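You operate a simulated robot arm through the tools that you are given. There is no shell and no other tool. Be economical: measure what you need, move in short steps, check, and stop when the job is done.

Carry out the task below with a simulated robot arm. There is one attempt and no reset: what you move stays moved.

## Task
Take the OFF sign down and start the beige cabinet's heater on FULL.
Fine: sign out of its holder and on the side shelf before you switch on; the white pipes' red lever open, green selector at FULL, so that the RUN lamp lights. Set down upright: yellow sign.

Only the result counts: the job must be done as asked and must still hold three seconds after the hand-in. Knocking over, shifting, dropping, spilling or breaking anything else fails it.

## Robot
A 7-joint arm with a two-finger parallel gripper, fixed in place. Base frame: the origin is at the foot of the arm, x ahead of it, y to its left, z up. Lengths are in cm, angles in rad, forces in N, time in s.
With the tool pointing down near the work surface it reaches from about 28 to 74 cm from the base axis. Its first joint turns from -2.007 to 2.007 rad. Payload 3.91 kg.
The tool frame sits at the grasp point between the pads (the TCP): z along the fingers, y along the line on which they close. The tips reach 3 cm beyond it. Largest opening 11 cm; finger width 2, thickness 1; the body of the gripper, 4.8 by 11.2 cm, starts 5.5 cm behind the TCP.
Orientation is told as [roll, pitch, yaw] about the base's x, y, z axes, in that order, counted from this pose: with the fingers straight down and closing along the base's y, the tool's x points along the base's -x, its y along +y and its z along -z.

## Interface
- The arm moves only by the tool apply_moves. Its argument "steps" is a list of rows, each an object of numbers (a shift or turn left out is 0, a gripper value left out holds the last): "tx", "ty", "tz": the shift along the tool's x, y, z in cm; "rx", "ry", "rz": the turn, a rotation vector about the tool's x, y, z in rad. In form: [{"tx": .., "ty": .., "tz": .., "rx": .., "ry": .., "rz": ..}, ...]. A call has 1 to 8 rows; each row is the pose to reach, as a shift and turn from the pose commanded when the call began, along the tool's axes at that moment. "hand" is the closure, from 0 (fully open) to 1 (shut), set as the call begins (left out, the last holds). A row lasts 0.2 s, in which the tool goes at most 5 cm and 0.15 rad; a call with a longer step from one row to the next is refused whole, and so is a gripper value outside its range. Where a pose cannot be reached the arm comes as near as it can. A force on the tool above 90 N (or 10 N above the force at the start of the call, whichever is more), or a blocked arm, ends the call early, and 0.2 s more pass. Each finger travels about 10.8 cm/s and halts on what it meets, pressing with about 35 N; the grip force reading is that of the motor and also rises with nothing between the fingers. The clock runs only during rows and for 0.2 s after the last one: add rows that repeat a pose to give the fingers time. It gives the time, the measured TCP pose, the force on the tool (base axes), the opening and the grip force at its end, in the units of the frame above (readings bear some noise), with the torque about the TCP (base axes, N m) and any sound that the robot's microphone picked up, and new pictures: "views" is both (left out), scene, wrist or none.
- Cameras (640 x 400 px; columns grow to the right, rows downward): "scene" is fixed at [40.69, -49.56, 182.08]; the picture's right is [1.00, 0.09, 0.00], its down [0.05, -0.53, -0.84] and it looks along [-0.07, 0.84, -0.54] (base axes); focal length 324 px, centre (320, 200). "wrist" rides on the gripper at [7.2, 1.7, -10.3] in the tool frame; the picture's right is [-0.23, 0.97, 0.00], its down [-0.76, -0.18, -0.62] and it looks along [-0.61, -0.14, 0.78] (tool axes); focal length 222 px, centre (320, 200).
- slide_trunk(by): slides the trunk up (or, below 0, down) by that many cm; the arm rides with it, the base frame stays. It gives what a move gives, with no picture.
- pixel_to_xyz(camera, pixels): for up to 12 pixels [column, row] of the newest picture of that camera ("zoom" is the newest enlarged one), the place [x, y, z] in the base frame of the surface seen there, good to about 0.3 cm, but the place of the scene camera against the robot may be out by one fixed shift of up to 1.8 cm in any direction. The clock stands still meanwhile.
- zoom(camera, box): a new picture of the part [left, top, right, bottom] of that camera's present view, enlarged. The clock stands still meanwhile.
- close_job(): hands the job in; it is judged then, once.

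Go step by step. Measure first, check grasps and placings, and put right what went wrong. The budget is 80 turns and 200 pictures, counting those below and the enlarged ones. Unless the task says otherwise, let go and move clear before handing in, and close with one line.

The tools are called as name(argument=value, ...) on one line, values as JSON. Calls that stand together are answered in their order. apply_moves: Moves the arm, as the interface text tells. Its arguments: {"type":"object","properties":{"steps":{"type":"array","items":{"type":"object","properties":{"tx":{"type":"number"},"ty":{"type":"number"},"tz":{"type":"number"},"rx":{"type":"number"},"ry":{"type":"number"},"rz":{"type":"number"}}}},"hand":{"type":"number"},"views":{"type":"string","enum":["both","scene","wrist","none"]}},"required":["steps"]} The other tools are called the same way: slide_trunk (by) slides the trunk up or down; pixel_to_xyz (camera, pixels) gives the place of the surface under pixels of a picture; zoom (camera, box) takes an enlarged picture of a part of a camera's view; close_job () hands the job in.

At the start:

```text
t: 0.0
tcp_pos: [33.36, 33.33, 152.18]
orientation: [0.0, 0.001, 0.001]
ft_force: [0.7, 0.3, -0.1]
moment: [0.01, 0.02, 0.0]
finger_gap: 11.01
gripper_force: 0.0
trunk travel left (down, up): [-92.5, 6.5]
```

scene: 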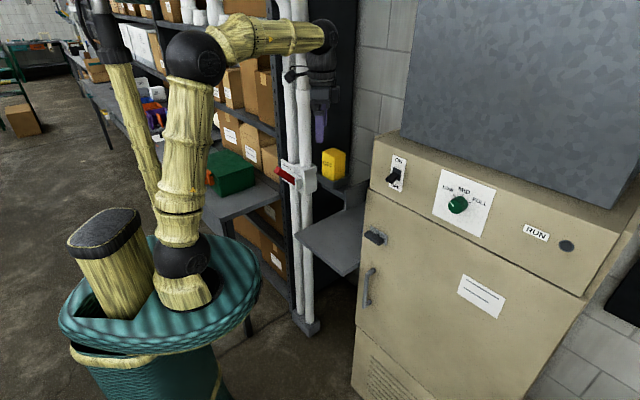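
wrist: 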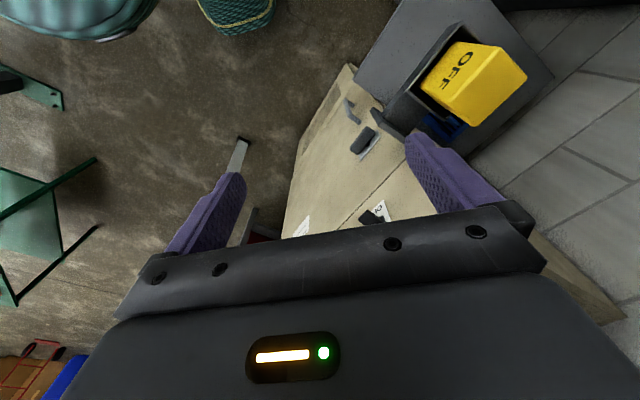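

The scene shows the yellow sign near (334,163), the red lever near (287,175), the side shelf near (335,235), and the cabinet panel with ON switch (396,175), selector (458,203) and RUN lamp (566,245). I'll zoom in and measure.

zoom(camera="scene", box=[260, 120, 380, 280])

zoom(camera="scene", box=[360, 140, 600, 290])

zoom(camera="wrist", box=[300, 0, 620, 200])

pixel_to_xyz(camera="scene", pixels=[[327, 163], [340, 165], [335, 151], [287, 175], [303, 180], [335, 235], [310, 235], [355, 260], [394, 178], [458, 203], [566, 245], [375, 237]])

pixel_to_xyz(camera="wrist", pixels=[[465, 65], [500, 75], [450, 95], [420, 75], [520, 100], [435, 125], [375, 50], [520, 30], [365, 140], [372, 215], [450, 35], [540, 80]])

```text
2.50 times, centred on (320, 200) of scene
```

zoom: 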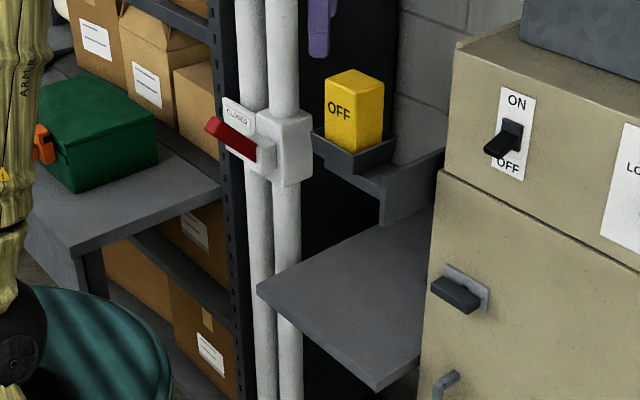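

```text
2.67 times, centred on (480, 215) of scene
```

zoom: 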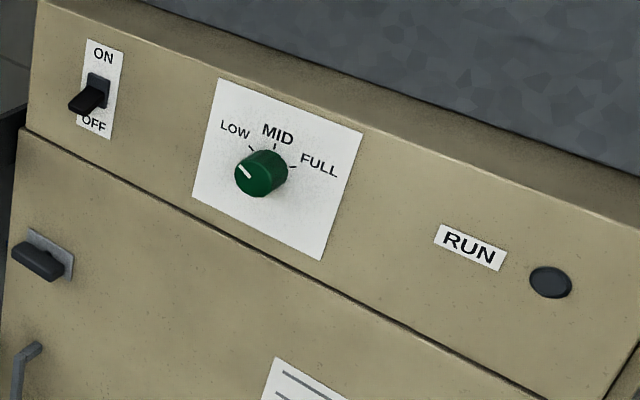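

```text
2.00 times, centred on (460, 100) of wrist
```

zoom: 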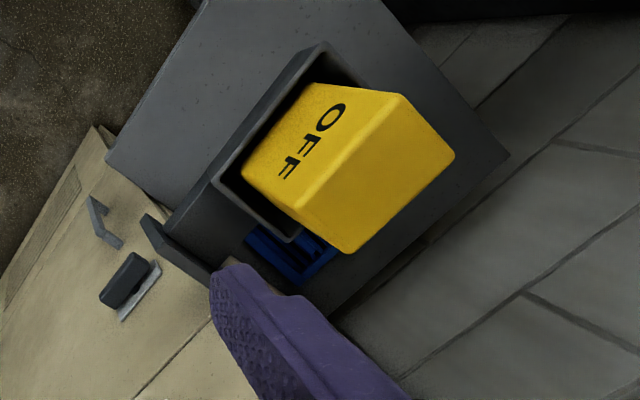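

```text
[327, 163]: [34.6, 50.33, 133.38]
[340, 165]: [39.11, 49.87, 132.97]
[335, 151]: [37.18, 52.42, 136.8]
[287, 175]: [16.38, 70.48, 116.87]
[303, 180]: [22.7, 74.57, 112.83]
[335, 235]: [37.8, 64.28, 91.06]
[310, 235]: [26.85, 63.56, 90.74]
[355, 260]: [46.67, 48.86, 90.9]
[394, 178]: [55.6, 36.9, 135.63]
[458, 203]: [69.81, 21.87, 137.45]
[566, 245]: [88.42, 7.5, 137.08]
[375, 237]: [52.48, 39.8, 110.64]
```

```text
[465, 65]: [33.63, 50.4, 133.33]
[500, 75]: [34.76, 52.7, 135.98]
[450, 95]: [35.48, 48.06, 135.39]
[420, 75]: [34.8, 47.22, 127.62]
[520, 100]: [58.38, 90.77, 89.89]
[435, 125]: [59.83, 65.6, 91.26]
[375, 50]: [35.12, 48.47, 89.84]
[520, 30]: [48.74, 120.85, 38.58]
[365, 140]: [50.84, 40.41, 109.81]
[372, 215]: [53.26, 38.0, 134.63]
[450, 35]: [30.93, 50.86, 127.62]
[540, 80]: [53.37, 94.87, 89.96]
```

The sign is a yellow box in an open tray at about (36,50,127–136), above the side shelf at z≈91. I'll measure its corners, the tray and the shelf extents from the wrist view.

pixel_to_xyz(camera="wrist", pixels=[[500, 50], [525, 77], [473, 123], [449, 102], [456, 44], [424, 88], [459, 23], [408, 88], [446, 119], [485, 40], [395, 10], [355, 80]])

pixel_to_xyz(camera="wrist", pixels=[[445, 10], [488, 8], [545, 75], [480, 145], [380, 115], [400, 125], [430, 122], [460, 127], [500, 125], [405, 50], [440, 20], [470, 20]])

pixel_to_xyz(camera="scene", pixels=[[324, 149], [334, 147], [343, 151], [333, 154], [319, 169], [333, 182], [346, 174], [302, 235], [345, 273], [332, 210], [350, 200], [362, 190]])

zoom(camera="wrist", box=[340, 0, 580, 150])

zoom(camera="scene", box=[280, 140, 370, 200])

```text
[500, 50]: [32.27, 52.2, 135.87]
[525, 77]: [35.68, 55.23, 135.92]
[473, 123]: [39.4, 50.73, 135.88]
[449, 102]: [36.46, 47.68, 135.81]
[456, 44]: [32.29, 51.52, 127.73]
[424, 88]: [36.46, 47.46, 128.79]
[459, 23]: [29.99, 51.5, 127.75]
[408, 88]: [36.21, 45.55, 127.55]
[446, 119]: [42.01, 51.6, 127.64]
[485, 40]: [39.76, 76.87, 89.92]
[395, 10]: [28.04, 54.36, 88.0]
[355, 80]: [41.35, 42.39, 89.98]
```

```text
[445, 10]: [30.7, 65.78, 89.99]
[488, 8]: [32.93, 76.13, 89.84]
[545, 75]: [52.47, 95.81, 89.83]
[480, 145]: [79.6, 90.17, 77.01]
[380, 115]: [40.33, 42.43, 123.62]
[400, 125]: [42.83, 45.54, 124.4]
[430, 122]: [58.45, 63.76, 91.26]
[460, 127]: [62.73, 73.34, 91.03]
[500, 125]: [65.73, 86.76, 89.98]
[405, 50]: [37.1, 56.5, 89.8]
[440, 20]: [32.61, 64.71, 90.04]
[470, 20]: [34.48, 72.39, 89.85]
```

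```text
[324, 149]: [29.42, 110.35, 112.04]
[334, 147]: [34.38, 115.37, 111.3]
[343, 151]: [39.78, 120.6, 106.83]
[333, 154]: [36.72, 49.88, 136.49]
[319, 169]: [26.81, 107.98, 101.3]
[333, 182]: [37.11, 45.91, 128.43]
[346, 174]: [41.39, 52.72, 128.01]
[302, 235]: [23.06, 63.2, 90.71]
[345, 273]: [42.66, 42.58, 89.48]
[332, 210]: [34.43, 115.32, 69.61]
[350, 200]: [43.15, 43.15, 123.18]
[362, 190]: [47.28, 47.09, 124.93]
```

```text
2.67 times, centred on (460, 75) of wrist
```

zoom: 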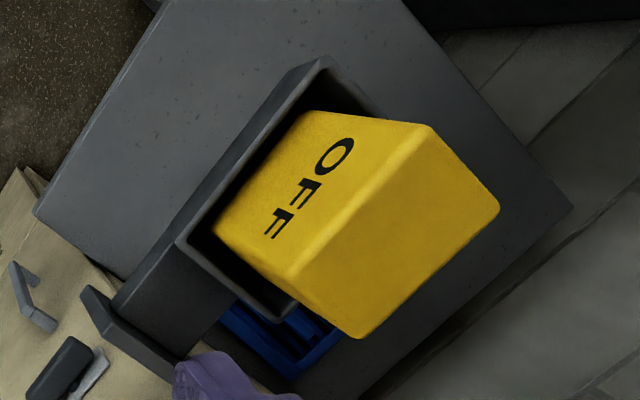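

```text
6.67 times, centred on (325, 170) of scene
```

zoom: 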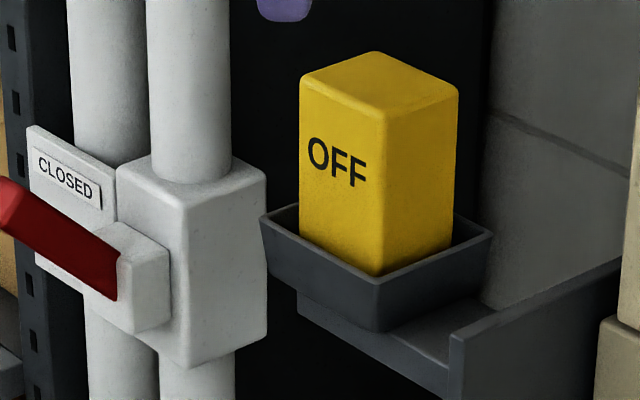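

From the wrist view: sign top corners ≈(32.1,52.2),(35.7,55.4),(39.6,50.8),(36.5,47.5) at z 135.9, tray rim z≈127.6, shelf z≈89.9, and everything faces about 45° toward the robot. I'll yaw the tool +0.79 and then tilt it outward by about 45°.

apply_moves(steps=[{"rz": -0.14, "tx": 1}, {"rz": -0.28, "tx": 2}, {"rz": -0.42, "tx": 4}, {"rz": -0.56, "tx": 5}, {"rz": -0.7, "tx": 6}, {"rz": -0.79, "tx": 6}], views="none")

apply_moves(steps=[{"ry": -0.13}, {"ry": -0.26}, {"ry": -0.39}, {"ry": -0.52}, {"ry": -0.65}, {"ry": -0.78}, {"ry": -0.78}])

```text
t: 1.4
tcp_pos: [27.2, 33.22, 152.31]
orientation: [0.0, -0.002, 0.792]
ft_force: [0.2, -0.2, 0.6]
moment: [0.0, -0.02, 0.0]
finger_gap: 11.0
gripper_force: 0.0
trunk travel left (down, up): [-92.5, 6.5]
```

```text
t: 3.0
tcp_pos: [27.37, 33.33, 152.18]
orientation: [0.0, -0.78, 0.79]
ft_force: [0.4, 0.6, 0.3]
moment: [0.01, 0.03, 0.04]
finger_gap: 10.99
gripper_force: 0.0
trunk travel left (down, up): [-92.5, 6.5]
```

scene: 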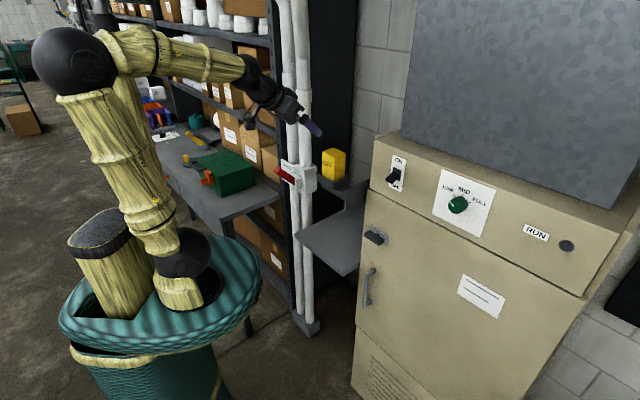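
wrist: 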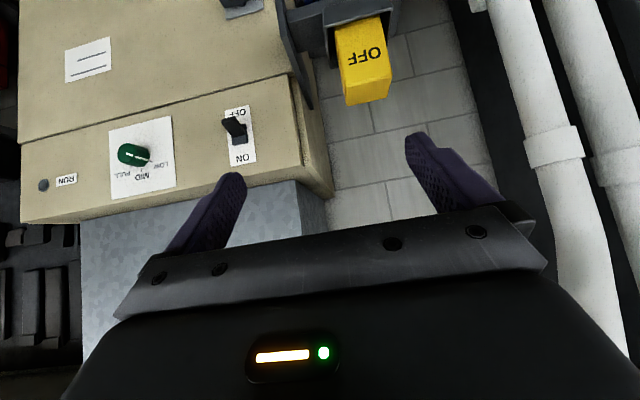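

The tilt worked; the wrist camera (upside-down) now sees knob (132,154), switch (235,128), lamp (43,185), sign (365,62). I'll measure these.

zoom(camera="wrist", box=[20, 80, 300, 230])

pixel_to_xyz(camera="wrist", pixels=[[132, 154], [172, 182], [112, 135], [168, 118], [118, 196], [43, 185], [232, 126], [248, 115], [243, 155], [72, 120], [226, 120], [30, 160]])

pixel_to_xyz(camera="wrist", pixels=[[337, 30], [380, 20], [390, 68], [347, 80], [387, 96], [349, 102], [330, 55], [397, 5], [545, 140], [320, 20], [365, 90], [365, 50]])

```text
2.29 times, centred on (160, 155) of wrist
```

zoom: 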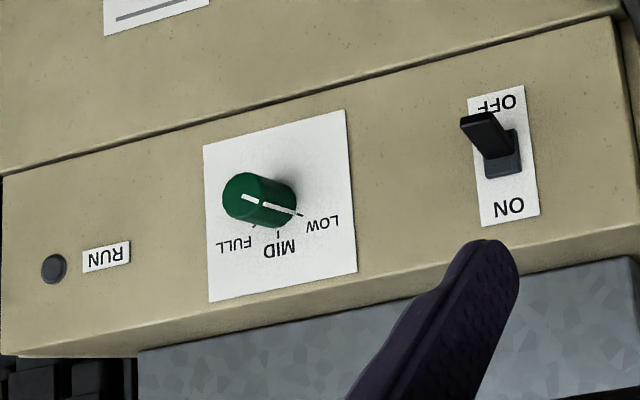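

```text
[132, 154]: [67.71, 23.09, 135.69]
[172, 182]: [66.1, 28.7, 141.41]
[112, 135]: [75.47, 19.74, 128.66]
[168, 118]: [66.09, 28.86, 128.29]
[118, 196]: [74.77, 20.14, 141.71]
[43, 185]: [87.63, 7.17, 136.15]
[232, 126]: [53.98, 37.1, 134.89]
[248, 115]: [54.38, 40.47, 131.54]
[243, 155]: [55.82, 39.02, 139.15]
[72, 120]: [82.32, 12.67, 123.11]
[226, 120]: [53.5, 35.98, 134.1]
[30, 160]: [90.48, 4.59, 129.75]
```

```text
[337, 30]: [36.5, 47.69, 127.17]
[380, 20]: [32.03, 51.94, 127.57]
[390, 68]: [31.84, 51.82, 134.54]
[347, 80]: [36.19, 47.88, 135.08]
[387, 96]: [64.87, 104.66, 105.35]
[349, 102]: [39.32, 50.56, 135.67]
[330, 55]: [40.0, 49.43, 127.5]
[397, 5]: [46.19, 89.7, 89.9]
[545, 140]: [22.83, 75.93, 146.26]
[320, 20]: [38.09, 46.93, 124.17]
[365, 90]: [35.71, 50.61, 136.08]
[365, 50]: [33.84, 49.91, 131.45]
```

Panel is vertical with normal about (-0.70,-0.71). Moving to a pre-grasp in front of the sign.

apply_moves(steps=[{"tx": 1.87, "ty": 1.37, "tz": 3.74}, {"tx": 3.75, "ty": 2.74, "tz": 7.49}, {"tx": 5.62, "ty": 4.11, "tz": 11.23}, {"tx": 7.5, "ty": 5.48, "tz": 14.98}, {"tx": 9.37, "ty": 6.85, "tz": 18.72}, {"tx": 9.37, "ty": 6.85, "tz": 18.72}], views="both")

```text
t: 4.4
tcp_pos: [26.97, 42.56, 132.44]
orientation: [-0.001, -0.781, 0.79]
ft_force: [0.7, -0.9, 0.2]
moment: [0.0, 0.04, 0.03]
finger_gap: 10.99
gripper_force: 0.1
trunk travel left (down, up): [-92.5, 6.5]
```

scene: 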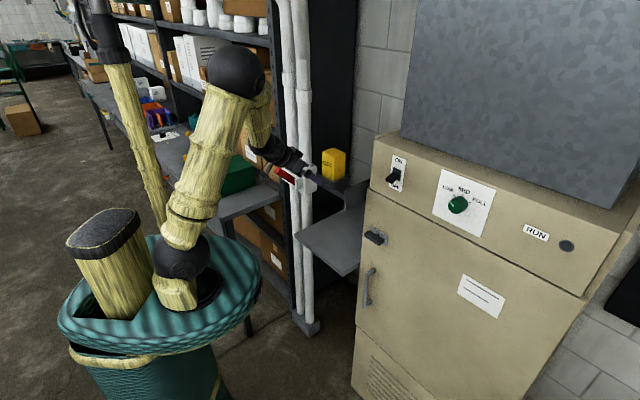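
wrist: 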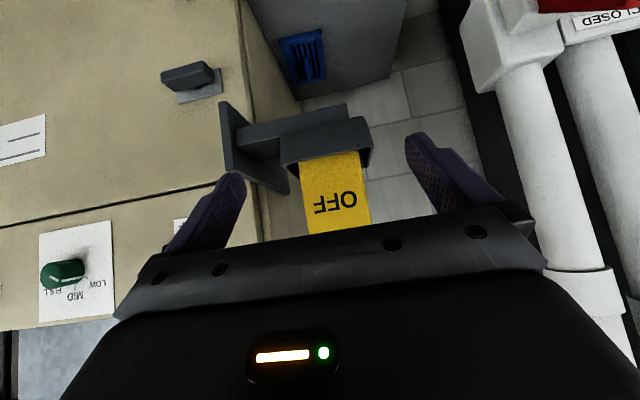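

Position matches; now moving 12.2 cm straight forward so the pads straddle the sign.

apply_moves(steps=[{"tx": -2.9, "tz": 2.86}, {"tx": -5.8, "tz": 5.72}, {"tx": -8.67, "tz": 8.58}, {"tx": -8.67, "tz": 8.58}])

```text
t: 5.4
tcp_pos: [35.55, 51.41, 132.43]
orientation: [0.0, -0.78, 0.79]
ft_force: [-0.3, 0.3, 0.1]
moment: [-0.01, -0.03, 0.0]
finger_gap: 11.01
gripper_force: 0.0
trunk travel left (down, up): [-92.5, 6.5]
```

scene: 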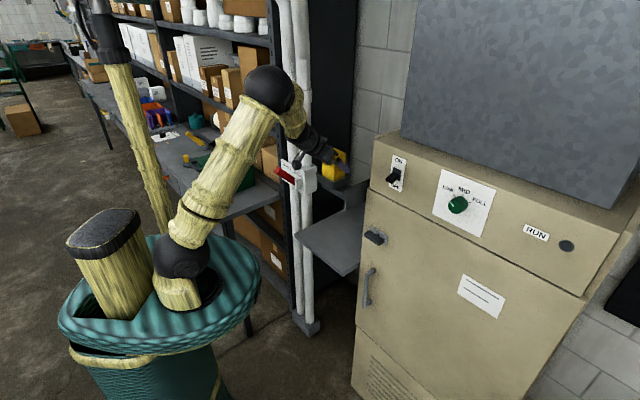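
wrist: 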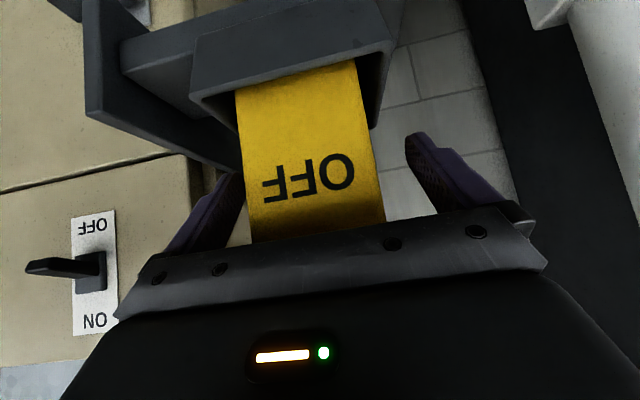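

The sign sits between the pads; closing.

apply_moves(steps=[{}, {}, {}, {}], hand=1, views="wrist")

```text
t: 6.4
tcp_pos: [35.58, 51.61, 132.34]
orientation: [0.0, -0.781, 0.79]
ft_force: [-0.2, 0.7, 0.8]
moment: [-0.02, 0.01, -0.02]
finger_gap: 6.56
gripper_force: 34.6
trunk travel left (down, up): [-92.5, 6.5]
```

wrist: 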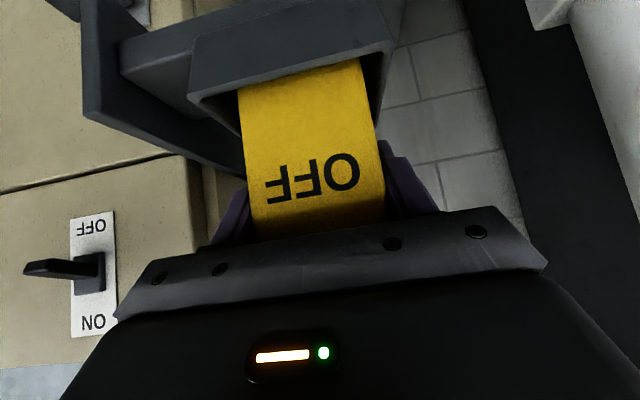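

Gripped at 6.56 cm. Lifting 8 cm straight up.

apply_moves(steps=[{"tx": -0.7, "tz": -0.71}, {"tx": -2.1, "tz": -2.13}, {"tx": -3.9, "tz": -3.93}, {"tx": -5.62, "tz": -5.69}, {"tx": -5.62, "tz": -5.69}])

```text
t: 7.6
tcp_pos: [35.55, 51.4, 140.31]
orientation: [0.001, -0.781, 0.792]
ft_force: [1.0, -0.2, -1.0]
moment: [-0.04, 0.05, -0.04]
finger_gap: 6.52
gripper_force: 34.5
trunk travel left (down, up): [-92.5, 6.5]
```

scene: 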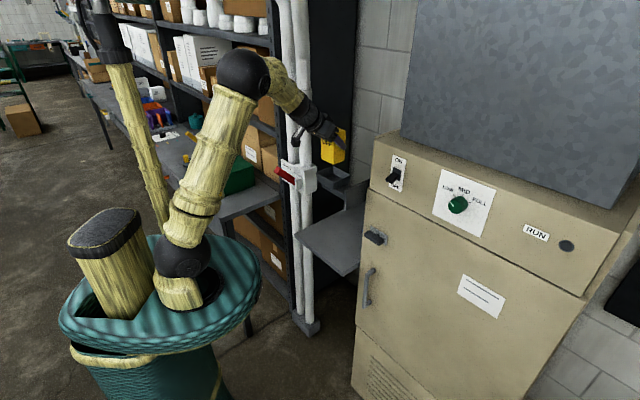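
wrist: 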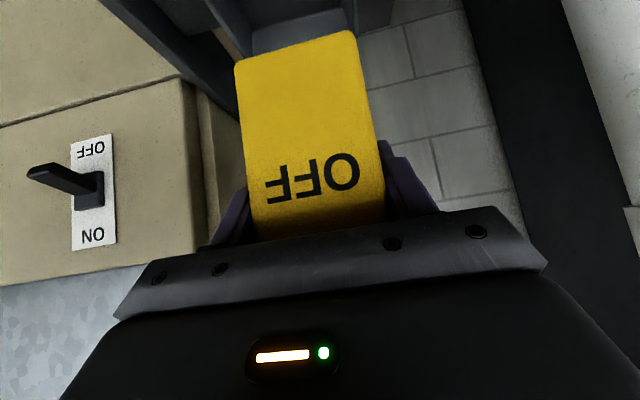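

Sign is out; I'll measure its bottom edge and look at the tray.

pixel_to_xyz(camera="wrist", pixels=[[238, 63], [295, 46], [350, 34], [300, 150], [255, 215], [380, 205]])

zoom(camera="scene", box=[280, 120, 370, 200])

```text
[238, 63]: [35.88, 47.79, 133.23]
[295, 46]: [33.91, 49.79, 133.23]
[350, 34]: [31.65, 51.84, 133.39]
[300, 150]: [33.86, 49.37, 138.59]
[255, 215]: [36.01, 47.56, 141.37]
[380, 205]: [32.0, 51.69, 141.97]
```

```text
5.00 times, centred on (325, 160) of scene
```

zoom: 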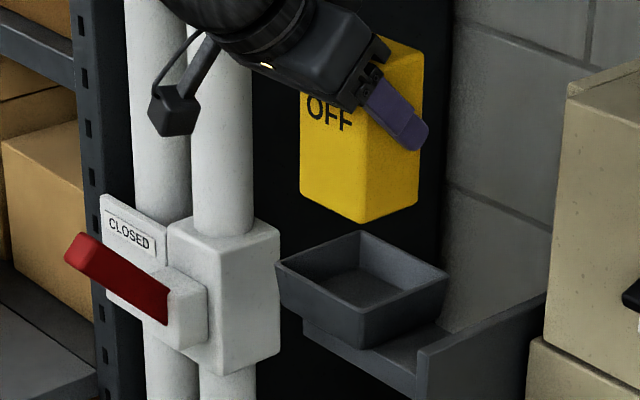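

The sign bottom is 7.3 cm below the TCP and comes out cleanly. Retreating 18 cm from the holder, then I'll check the room for lowering the trunk.

apply_moves(steps=[{"tx": 3.2, "tz": -3.16}, {"tx": 6.4, "tz": -6.33}, {"tx": 9.6, "tz": -9.49}, {"tx": 12.8, "tz": -12.65}, {"tx": 12.8, "tz": -12.65}])

pixel_to_xyz(camera="scene", pixels=[[229, 218], [277, 192], [240, 180], [302, 232], [346, 273], [300, 245], [318, 215], [210, 195]])

```text
t: 8.8
tcp_pos: [23.22, 38.67, 140.16]
orientation: [0.001, -0.779, 0.791]
ft_force: [0.5, 0.4, -0.8]
moment: [0.0, 0.01, -0.03]
finger_gap: 6.57
gripper_force: 35.0
trunk travel left (down, up): [-92.5, 6.5]
```

scene: 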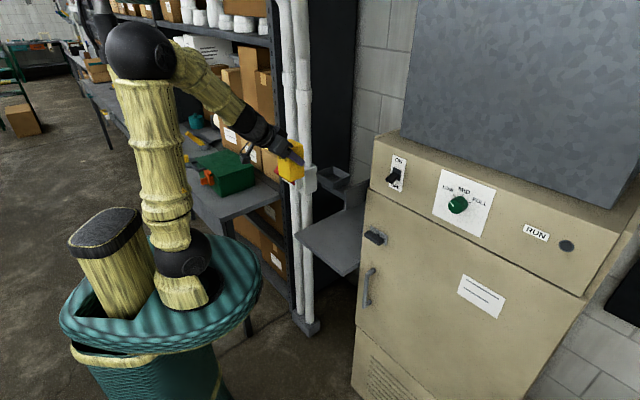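
wrist: 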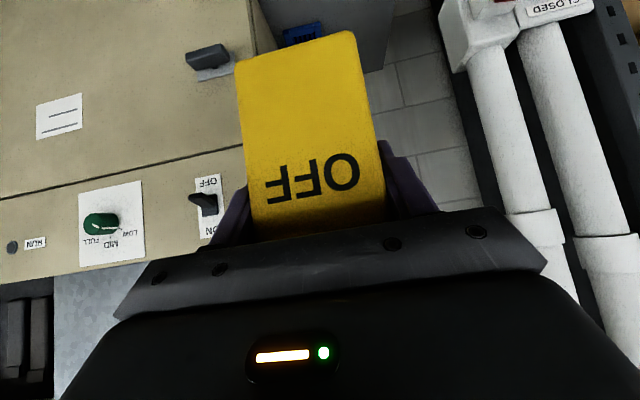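

```text
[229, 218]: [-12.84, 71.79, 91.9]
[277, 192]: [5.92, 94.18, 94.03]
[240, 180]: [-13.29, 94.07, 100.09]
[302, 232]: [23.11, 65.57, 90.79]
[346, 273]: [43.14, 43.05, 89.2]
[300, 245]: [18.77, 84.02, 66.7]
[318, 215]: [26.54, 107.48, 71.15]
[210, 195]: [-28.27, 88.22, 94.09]
```

The bench edge (y>71) and shelf edge are well clear of the arm. Lowering the trunk by 40 cm.

slide_trunk(by=-40)

apply_moves(steps=[{}])

```text
t: 12.6
tcp_pos: [23.07, 38.6, 100.25]
orientation: [0.0, -0.778, 0.791]
ft_force: [-0.6, -0.2, -1.5]
moment: [0.01, -0.03, -0.03]
finger_gap: 6.57
gripper_force: 35.0
trunk travel left (down, up): [-52.5, 46.5]
```

```text
t: 13.0
tcp_pos: [22.98, 38.55, 100.15]
orientation: [-0.002, -0.78, 0.789]
ft_force: [0.4, 0.4, -0.7]
moment: [-0.02, 0.04, 0.03]
finger_gap: 6.56
gripper_force: 35.2
trunk travel left (down, up): [-52.5, 46.5]
```

scene: 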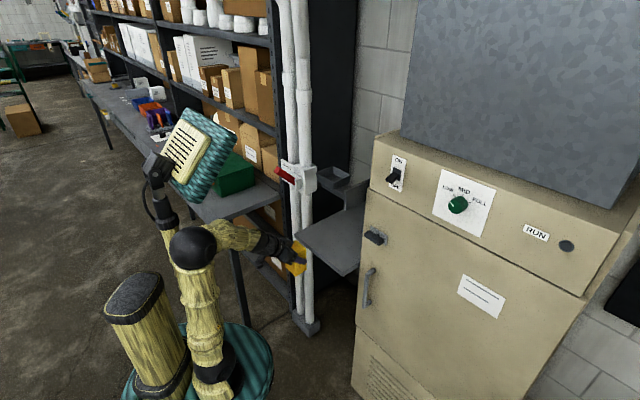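
wrist: 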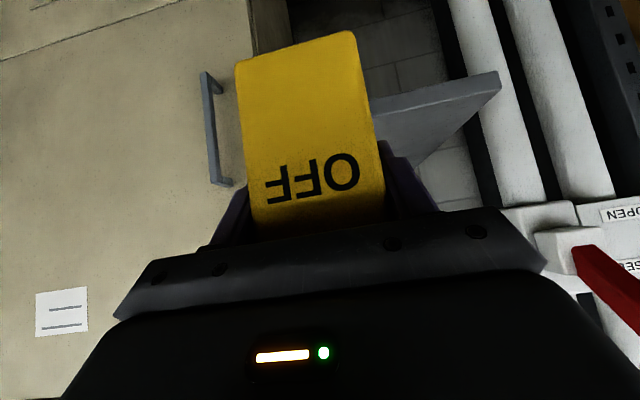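

Sign bottom at ≈92.8, shelf at ≈89.9. OPEN appears below CLOSED on the lever plate. Moving forward 20 cm and 4 cm left over the shelf.

apply_moves(steps=[{"tx": -2.84, "ty": 0.8, "tz": 2.81}, {"tx": -5.69, "ty": 1.6, "tz": 5.62}, {"tx": -8.53, "ty": 2.4, "tz": 8.44}, {"tx": -11.38, "ty": 3.2, "tz": 11.25}, {"tx": -14.22, "ty": 4, "tz": 14.06}, {"tx": -14.22, "ty": 4, "tz": 14.06}])

```text
t: 14.4
tcp_pos: [34.34, 55.7, 100.41]
orientation: [0.0, -0.779, 0.793]
ft_force: [0.1, 0.1, -1.0]
moment: [-0.01, 0.02, 0.04]
finger_gap: 6.56
gripper_force: 35.0
trunk travel left (down, up): [-52.5, 46.5]
```

scene: 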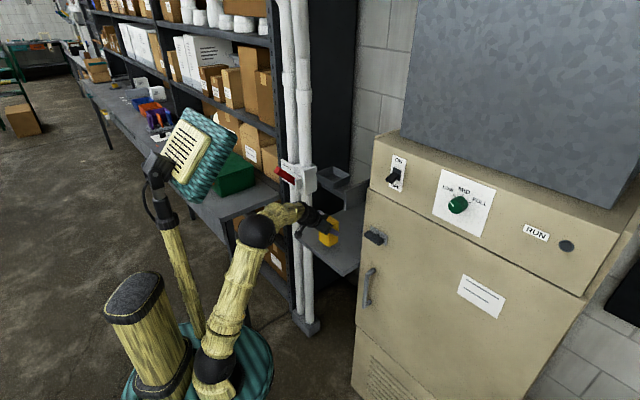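
wrist: 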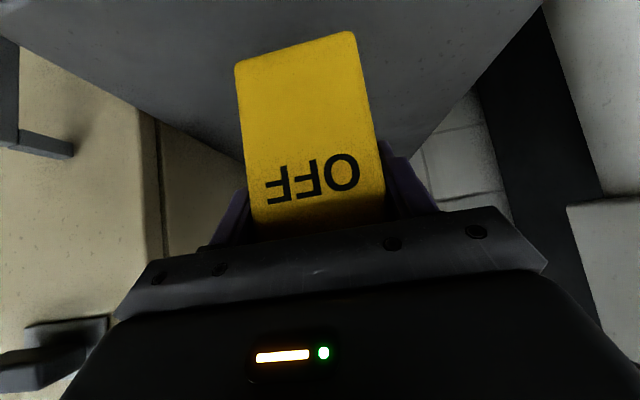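

pixel_to_xyz(camera="wrist", pixels=[[240, 66], [295, 49], [348, 36], [200, 60], [400, 60], [450, 50], [220, 20], [150, 60], [330, 15]])

zoom(camera="scene", box=[280, 190, 380, 290])

```text
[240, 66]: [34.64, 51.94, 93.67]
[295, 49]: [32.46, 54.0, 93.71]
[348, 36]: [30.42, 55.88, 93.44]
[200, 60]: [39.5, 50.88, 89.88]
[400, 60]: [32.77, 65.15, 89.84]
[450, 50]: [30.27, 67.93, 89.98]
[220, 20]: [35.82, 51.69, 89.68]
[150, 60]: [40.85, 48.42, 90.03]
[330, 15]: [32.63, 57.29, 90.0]
```

```text
4.00 times, centred on (330, 240) of scene
```

zoom: 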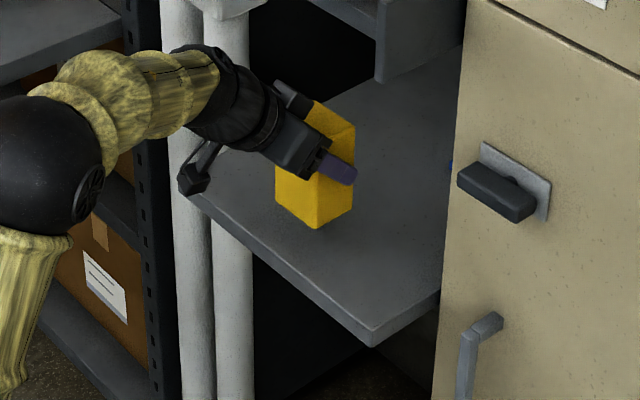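

Sign bottom ≈93.2, shelf 89.9, front face ~3 cm inside the edge. Lowering 2.8 cm and reading force.

apply_moves(steps=[{"tx": 0.7, "tz": 0.71}, {"tx": 1.4, "tz": 1.42}, {"tx": 1.97, "tz": 1.99}, {"tx": 1.97, "tz": 1.99}], views="wrist")

pixel_to_xyz(camera="wrist", pixels=[[240, 66], [295, 49], [348, 36], [238, 58], [294, 38], [350, 24]])

```text
t: 15.4
tcp_pos: [34.28, 55.63, 97.46]
orientation: [0.001, -0.78, 0.79]
ft_force: [-1.2, 0.2, -1.7]
moment: [0.04, -0.01, -0.04]
finger_gap: 6.58
gripper_force: 34.7
trunk travel left (down, up): [-52.5, 46.5]
```

wrist: 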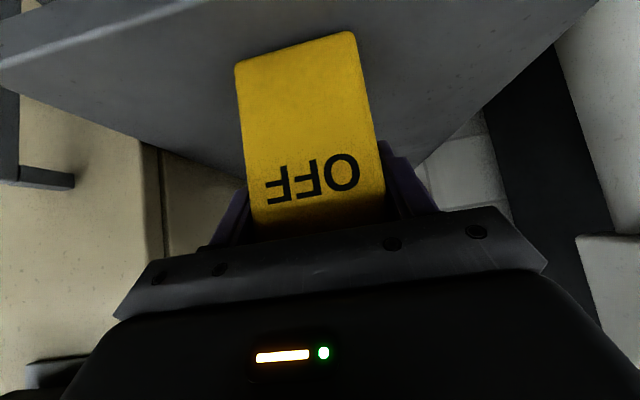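

```text
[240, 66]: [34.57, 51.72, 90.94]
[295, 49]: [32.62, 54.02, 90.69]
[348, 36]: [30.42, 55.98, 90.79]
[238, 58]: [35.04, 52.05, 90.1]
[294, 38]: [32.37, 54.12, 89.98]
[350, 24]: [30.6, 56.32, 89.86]
```

Still slightly above the shelf, no contact force. Lowering in 0.2 cm steps.

apply_moves(steps=[{"tx": 0.14, "tz": 0.14}, {"tx": 0.28, "tz": 0.28}, {"tx": 0.28, "tz": 0.28}], views="none")

```text
t: 16.2
tcp_pos: [34.27, 55.58, 97.32]
orientation: [-0.002, -0.783, 0.791]
ft_force: [1.3, 1.5, 10.1]
moment: [-0.01, 0.07, -0.02]
finger_gap: 6.58
gripper_force: 35.0
trunk travel left (down, up): [-52.5, 46.5]
```

Contact (10 N up). Releasing.

apply_moves(steps=[{}, {}, {}], hand=0, views="wrist")

```text
t: 17.0
tcp_pos: [34.36, 55.63, 97.15]
orientation: [0.0, -0.779, 0.79]
ft_force: [-0.4, -0.4, 0.1]
moment: [0.01, -0.02, -0.02]
finger_gap: 11.0
gripper_force: 0.0
trunk travel left (down, up): [-52.5, 46.5]
```

wrist: 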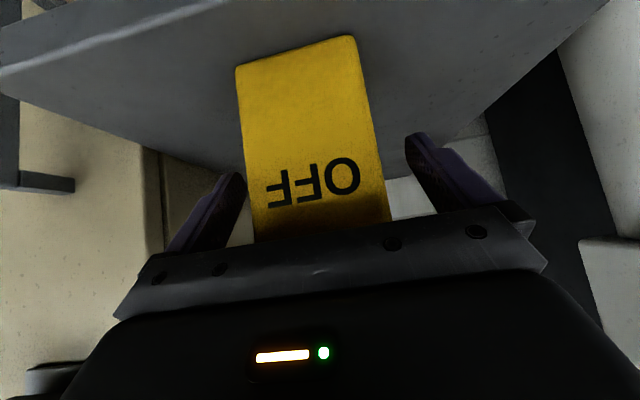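

Released and standing. Retreating 20 cm straight back.

apply_moves(steps=[{"tx": 2.84, "tz": -2.81}, {"tx": 5.69, "tz": -5.62}, {"tx": 8.53, "tz": -8.44}, {"tx": 11.38, "tz": -11.25}, {"tx": 14.22, "tz": -14.06}, {"tx": 14.22, "tz": -14.06}])

zoom(camera="scene", box=[260, 140, 400, 290])

zoom(camera="wrist", box=[440, 100, 640, 300])

```text
t: 18.4
tcp_pos: [20.22, 41.4, 97.24]
orientation: [-0.001, -0.781, 0.792]
ft_force: [-0.8, -0.2, -0.3]
moment: [0.02, 0.03, 0.04]
finger_gap: 10.98
gripper_force: 0.1
trunk travel left (down, up): [-52.5, 46.5]
```

scene: 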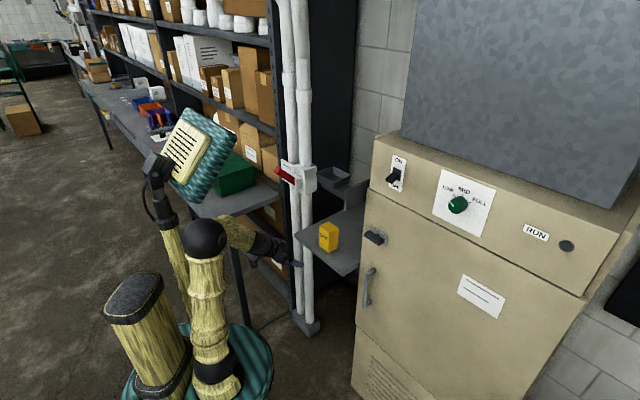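
wrist: 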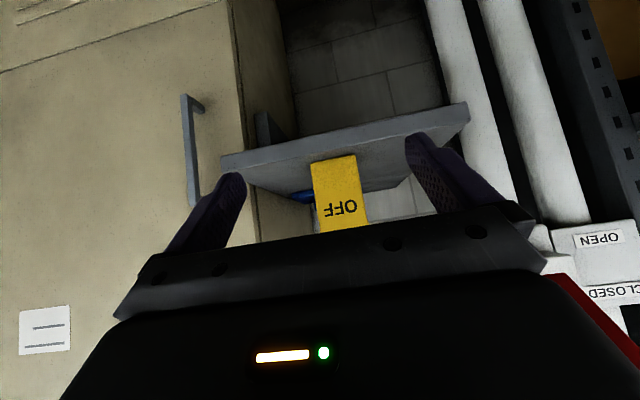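

```text
2.67 times, centred on (330, 215) of scene
```

zoom: 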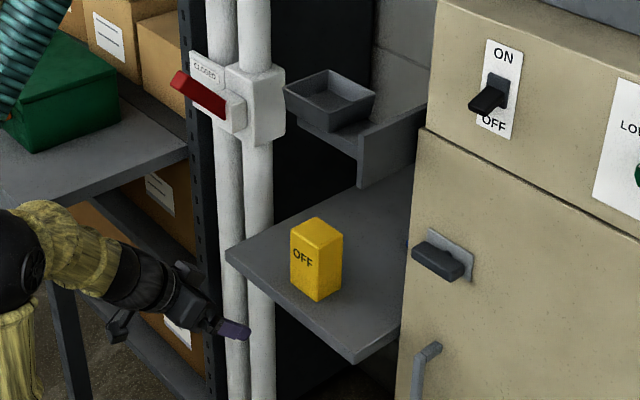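

```text
2.00 times, centred on (540, 200) of wrist
```

zoom: 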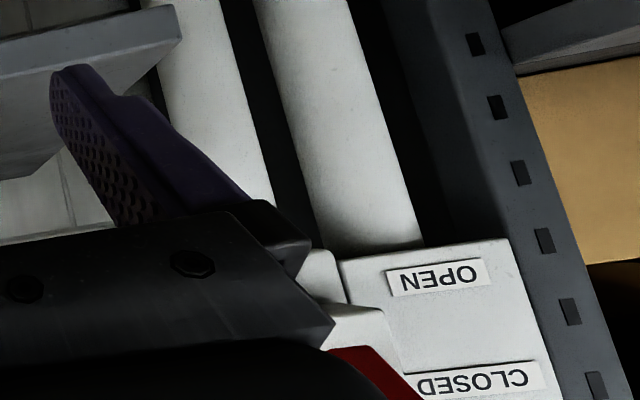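

The sign stands upright on the side shelf. The lever handle appears to stick out toward the robot with CLOSED up, OPEN down; I'll raise the trunk and shift left to see it.

slide_trunk(by=22)

apply_moves(steps=[{"ty": 3.3}, {"ty": 6.6}, {"ty": 10}, {"ty": 13.3}, {"ty": 16.5}, {"ty": 16.5}])

```text
t: 20.8
tcp_pos: [20.21, 41.53, 119.26]
orientation: [0.001, -0.781, 0.791]
ft_force: [-0.2, 0.1, 0.7]
moment: [0.01, 0.01, 0.02]
finger_gap: 11.02
gripper_force: 0.1
trunk travel left (down, up): [-74.5, 24.5]
```

```text
t: 22.2
tcp_pos: [8.48, 53.01, 119.37]
orientation: [0.001, -0.779, 0.791]
ft_force: [0.0, -0.6, -0.1]
moment: [-0.07, 0.01, 0.01]
finger_gap: 11.0
gripper_force: 0.1
trunk travel left (down, up): [-74.5, 24.5]
```

scene: 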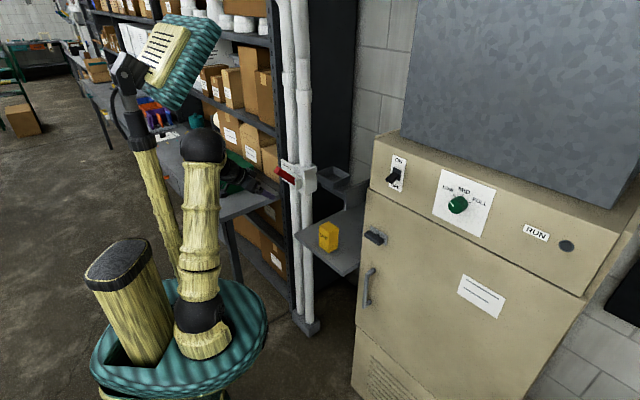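
wrist: 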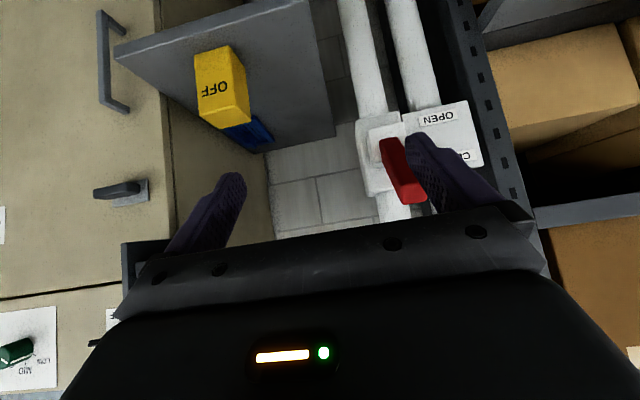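

Lever handle is visible at (400,170) in the wrist view with OPEN below. Measuring it.

zoom(camera="wrist", box=[320, 70, 520, 220])

pixel_to_xyz(camera="wrist", pixels=[[385, 145], [400, 145], [393, 160], [400, 175], [405, 190], [408, 198], [422, 198], [420, 185], [384, 128], [367, 150], [440, 118], [462, 155]])

pixel_to_xyz(camera="scene", pixels=[[278, 169], [281, 175], [288, 178], [293, 181], [297, 184], [309, 180], [298, 175], [292, 168], [330, 230], [334, 252]])

zoom(camera="scene", box=[260, 150, 340, 200])

```text
2.67 times, centred on (420, 145) of wrist
```

zoom: 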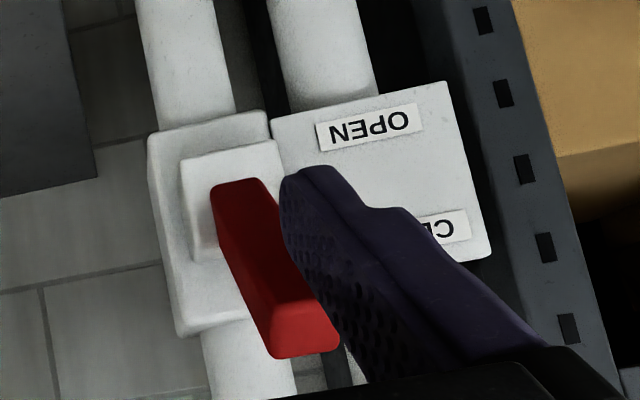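

```text
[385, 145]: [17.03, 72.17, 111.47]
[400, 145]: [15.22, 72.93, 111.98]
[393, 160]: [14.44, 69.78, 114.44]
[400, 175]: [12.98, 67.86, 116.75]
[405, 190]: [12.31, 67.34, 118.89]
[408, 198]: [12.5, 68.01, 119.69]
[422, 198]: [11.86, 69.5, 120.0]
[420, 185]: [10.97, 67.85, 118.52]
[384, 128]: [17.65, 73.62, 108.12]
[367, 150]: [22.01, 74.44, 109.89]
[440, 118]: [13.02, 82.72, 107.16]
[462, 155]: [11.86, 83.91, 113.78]
```

```text
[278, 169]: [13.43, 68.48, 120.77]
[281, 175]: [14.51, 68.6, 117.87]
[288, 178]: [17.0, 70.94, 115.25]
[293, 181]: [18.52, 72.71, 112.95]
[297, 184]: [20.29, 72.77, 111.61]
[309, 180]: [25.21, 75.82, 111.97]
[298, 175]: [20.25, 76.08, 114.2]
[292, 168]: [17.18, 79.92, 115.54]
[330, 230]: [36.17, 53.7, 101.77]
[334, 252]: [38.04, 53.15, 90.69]
```

```text
8.00 times, centred on (300, 175) of scene
```

zoom: 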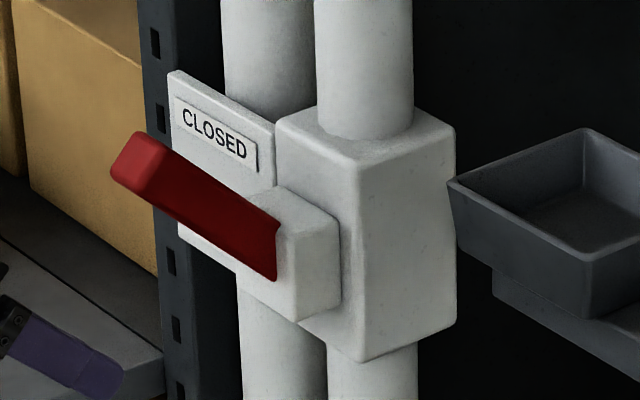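

The handle root is near f≈65, z≈110.5 and the tip up-out at about 45°, width 2.4 cm at lateral ≈39.6; OPEN is the mirrored position below. I'll go to a pre-grasp in line with the handle.

apply_moves(steps=[{"ty": 3.5, "tx": -1.5, "tz": 0.9}, {"ty": 7, "tx": -3.6, "tz": 2.2}, {"ty": 8.3, "tx": -6.4, "tz": 3.9}, {"ty": 8.3, "tx": -9.22, "tz": 5.6}, {"ty": 8.3, "tx": -9.22, "tz": 5.6}])

pixel_to_xyz(camera="wrist", pixels=[[320, 180], [340, 180], [330, 160], [330, 195]])

```text
t: 23.4
tcp_pos: [9.95, 66.48, 121.75]
orientation: [0.0, -0.78, 0.791]
ft_force: [0.1, -0.6, 0.2]
moment: [0.0, -0.02, 0.02]
finger_gap: 11.0
gripper_force: 0.0
trunk travel left (down, up): [-74.5, 24.5]
```

scene: 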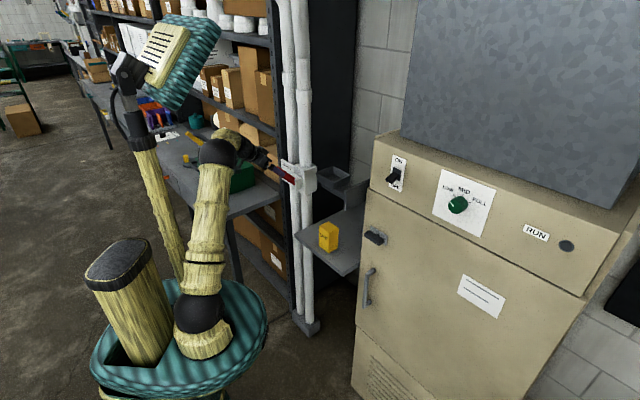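
wrist: 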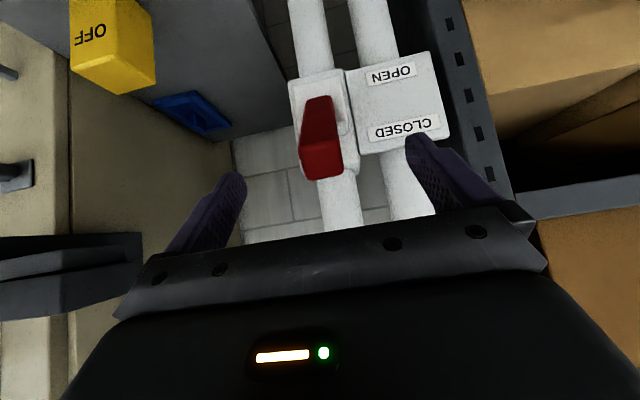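

```text
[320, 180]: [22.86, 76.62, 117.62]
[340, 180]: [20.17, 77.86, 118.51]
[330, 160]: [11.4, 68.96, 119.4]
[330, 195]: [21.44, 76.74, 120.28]
```

The handle is now centred near (322,145). Measuring its outline closely.

pixel_to_xyz(camera="wrist", pixels=[[309, 100], [333, 100], [305, 140], [337, 140], [321, 120], [321, 140], [306, 175], [341, 172], [322, 150], [322, 172], [300, 90], [342, 125]])

zoom(camera="wrist", box=[270, 60, 450, 210])

```text
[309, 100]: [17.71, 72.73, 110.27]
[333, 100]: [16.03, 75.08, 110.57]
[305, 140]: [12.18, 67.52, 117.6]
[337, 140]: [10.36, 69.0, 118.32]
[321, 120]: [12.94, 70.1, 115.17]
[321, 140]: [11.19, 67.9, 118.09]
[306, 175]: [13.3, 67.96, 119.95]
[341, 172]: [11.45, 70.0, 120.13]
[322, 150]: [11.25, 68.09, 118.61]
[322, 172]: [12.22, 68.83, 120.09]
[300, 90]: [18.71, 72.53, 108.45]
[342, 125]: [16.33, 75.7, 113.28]
```

```text
2.67 times, centred on (360, 135) of wrist
```

zoom: 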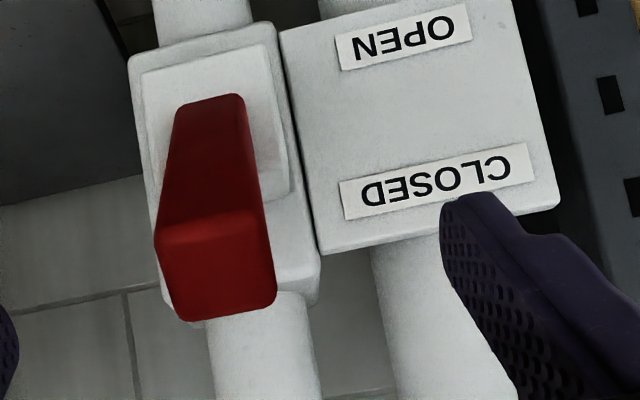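

Handle confirmed: 45° up-out, centre lateral ≈40.0. Advancing 6.6 cm along the tool axis, then closing.

apply_moves(steps=[{"ty": 0.25, "tz": 2.2}, {"ty": 0.25, "tz": 4.4}, {"ty": 0.25, "tz": 6.6}, {"ty": 0.25, "tz": 6.6}], views="none")

apply_moves(steps=[{}, {}, {}, {}, {}], hand=1)

```text
t: 24.4
tcp_pos: [13.05, 69.84, 117.05]
orientation: [0.001, -0.781, 0.789]
ft_force: [0.7, 0.3, 0.1]
moment: [-0.01, 0.01, -0.03]
finger_gap: 10.99
gripper_force: 0.1
trunk travel left (down, up): [-74.5, 24.5]
```

```text
t: 25.6
tcp_pos: [13.11, 69.78, 117.09]
orientation: [-0.001, -0.781, 0.788]
ft_force: [2.2, -5.6, -0.7]
moment: [-0.56, -0.63, -1.47]
finger_gap: 2.98
gripper_force: 44.7
trunk travel left (down, up): [-74.5, 24.5]
```

scene: 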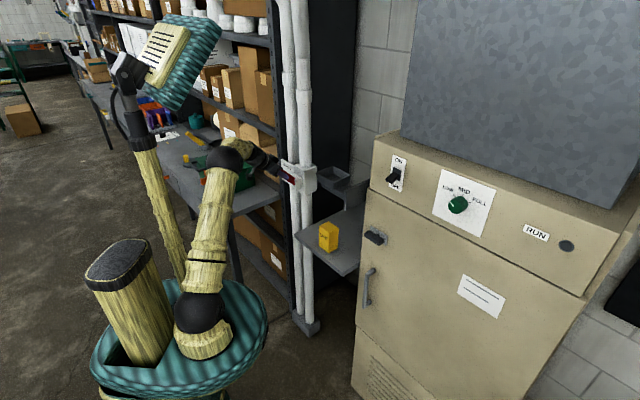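
wrist: 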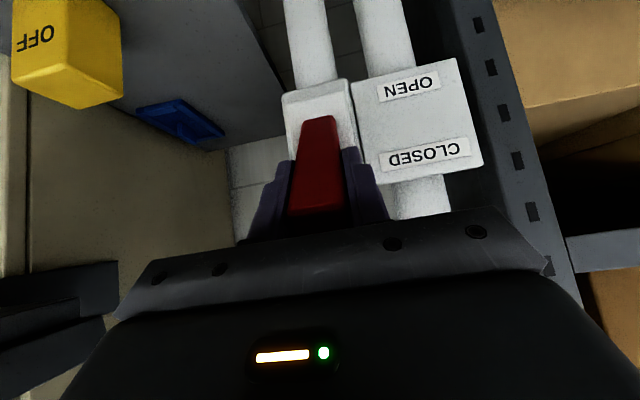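

Handle gripped (2.98 cm). Now following the arc downward, first half.

apply_moves(steps=[{"tx": 0.8, "tz": 0.03}, {"tx": 1.6, "tz": 0.14}, {"tx": 2.38, "tz": 0.32}, {"tx": 3.14, "tz": 0.56}, {"tx": 3.88, "tz": 0.88}, {"tx": 4.6, "tz": 1.25}, {"tx": 5.26, "tz": 1.7}, {"tx": 5.9, "tz": 2.18}])

```text
t: 27.4
tcp_pos: [11.2, 67.7, 111.56]
orientation: [0.002, -0.779, 0.788]
ft_force: [7.2, -8.4, 13.4]
moment: [0.5, -1.42, -1.11]
finger_gap: 2.97
gripper_force: 44.6
trunk travel left (down, up): [-74.5, 24.5]
```

scene: 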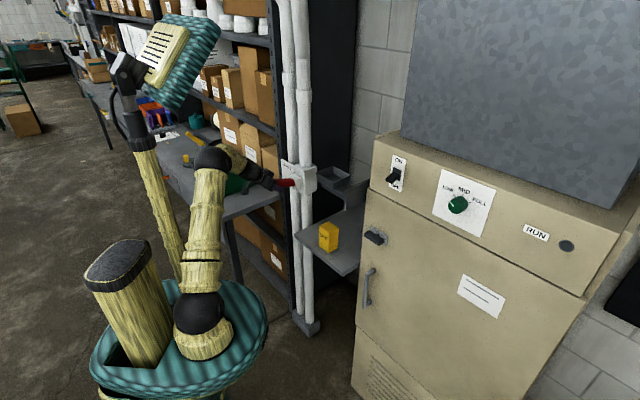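
wrist: 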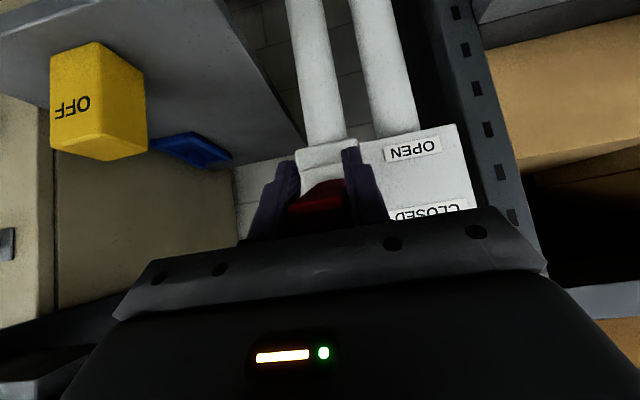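

The lever turned with the hand to near horizontal at moderate force. Continuing the arc to OPEN.

apply_moves(steps=[{"tx": 0.6, "tz": 0.56}, {"tx": 1.12, "tz": 1.14}, {"tx": 1.6, "tz": 1.78}, {"tx": 2.04, "tz": 2.45}, {"tx": 2.71, "tz": 3.91}, {"tx": 3.12, "tz": 5.46}, {"tx": 3.24, "tz": 7.06}, {"tx": 3.23, "tz": 7.5}])

```text
t: 29.1
tcp_pos: [12.09, 68.76, 104.83]
orientation: [0.005, -0.782, 0.787]
ft_force: [-21.7, -63.8, 32.5]
moment: [0.59, -0.81, -0.61]
finger_gap: 2.99
gripper_force: 45.4
trunk travel left (down, up): [-74.5, 24.5]
stopped in row 8: the force on the tool passed its limit at 94 N (the readings are from after the stop); the commanded pose is now the measured one
```

scene: 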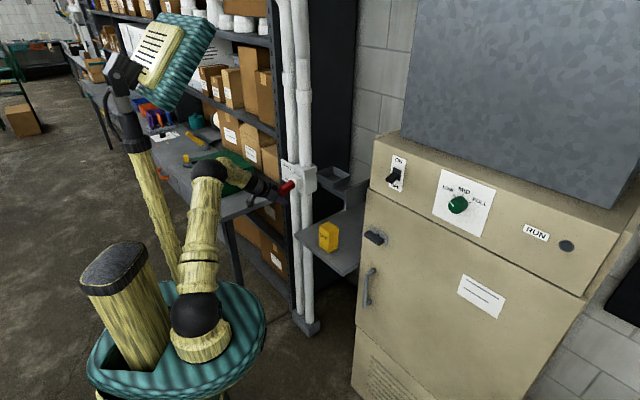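
wrist: 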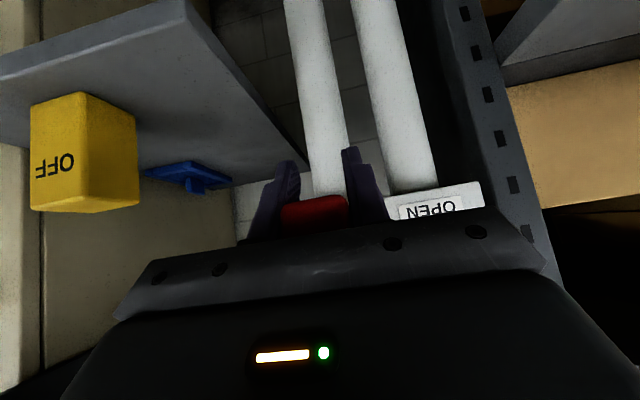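

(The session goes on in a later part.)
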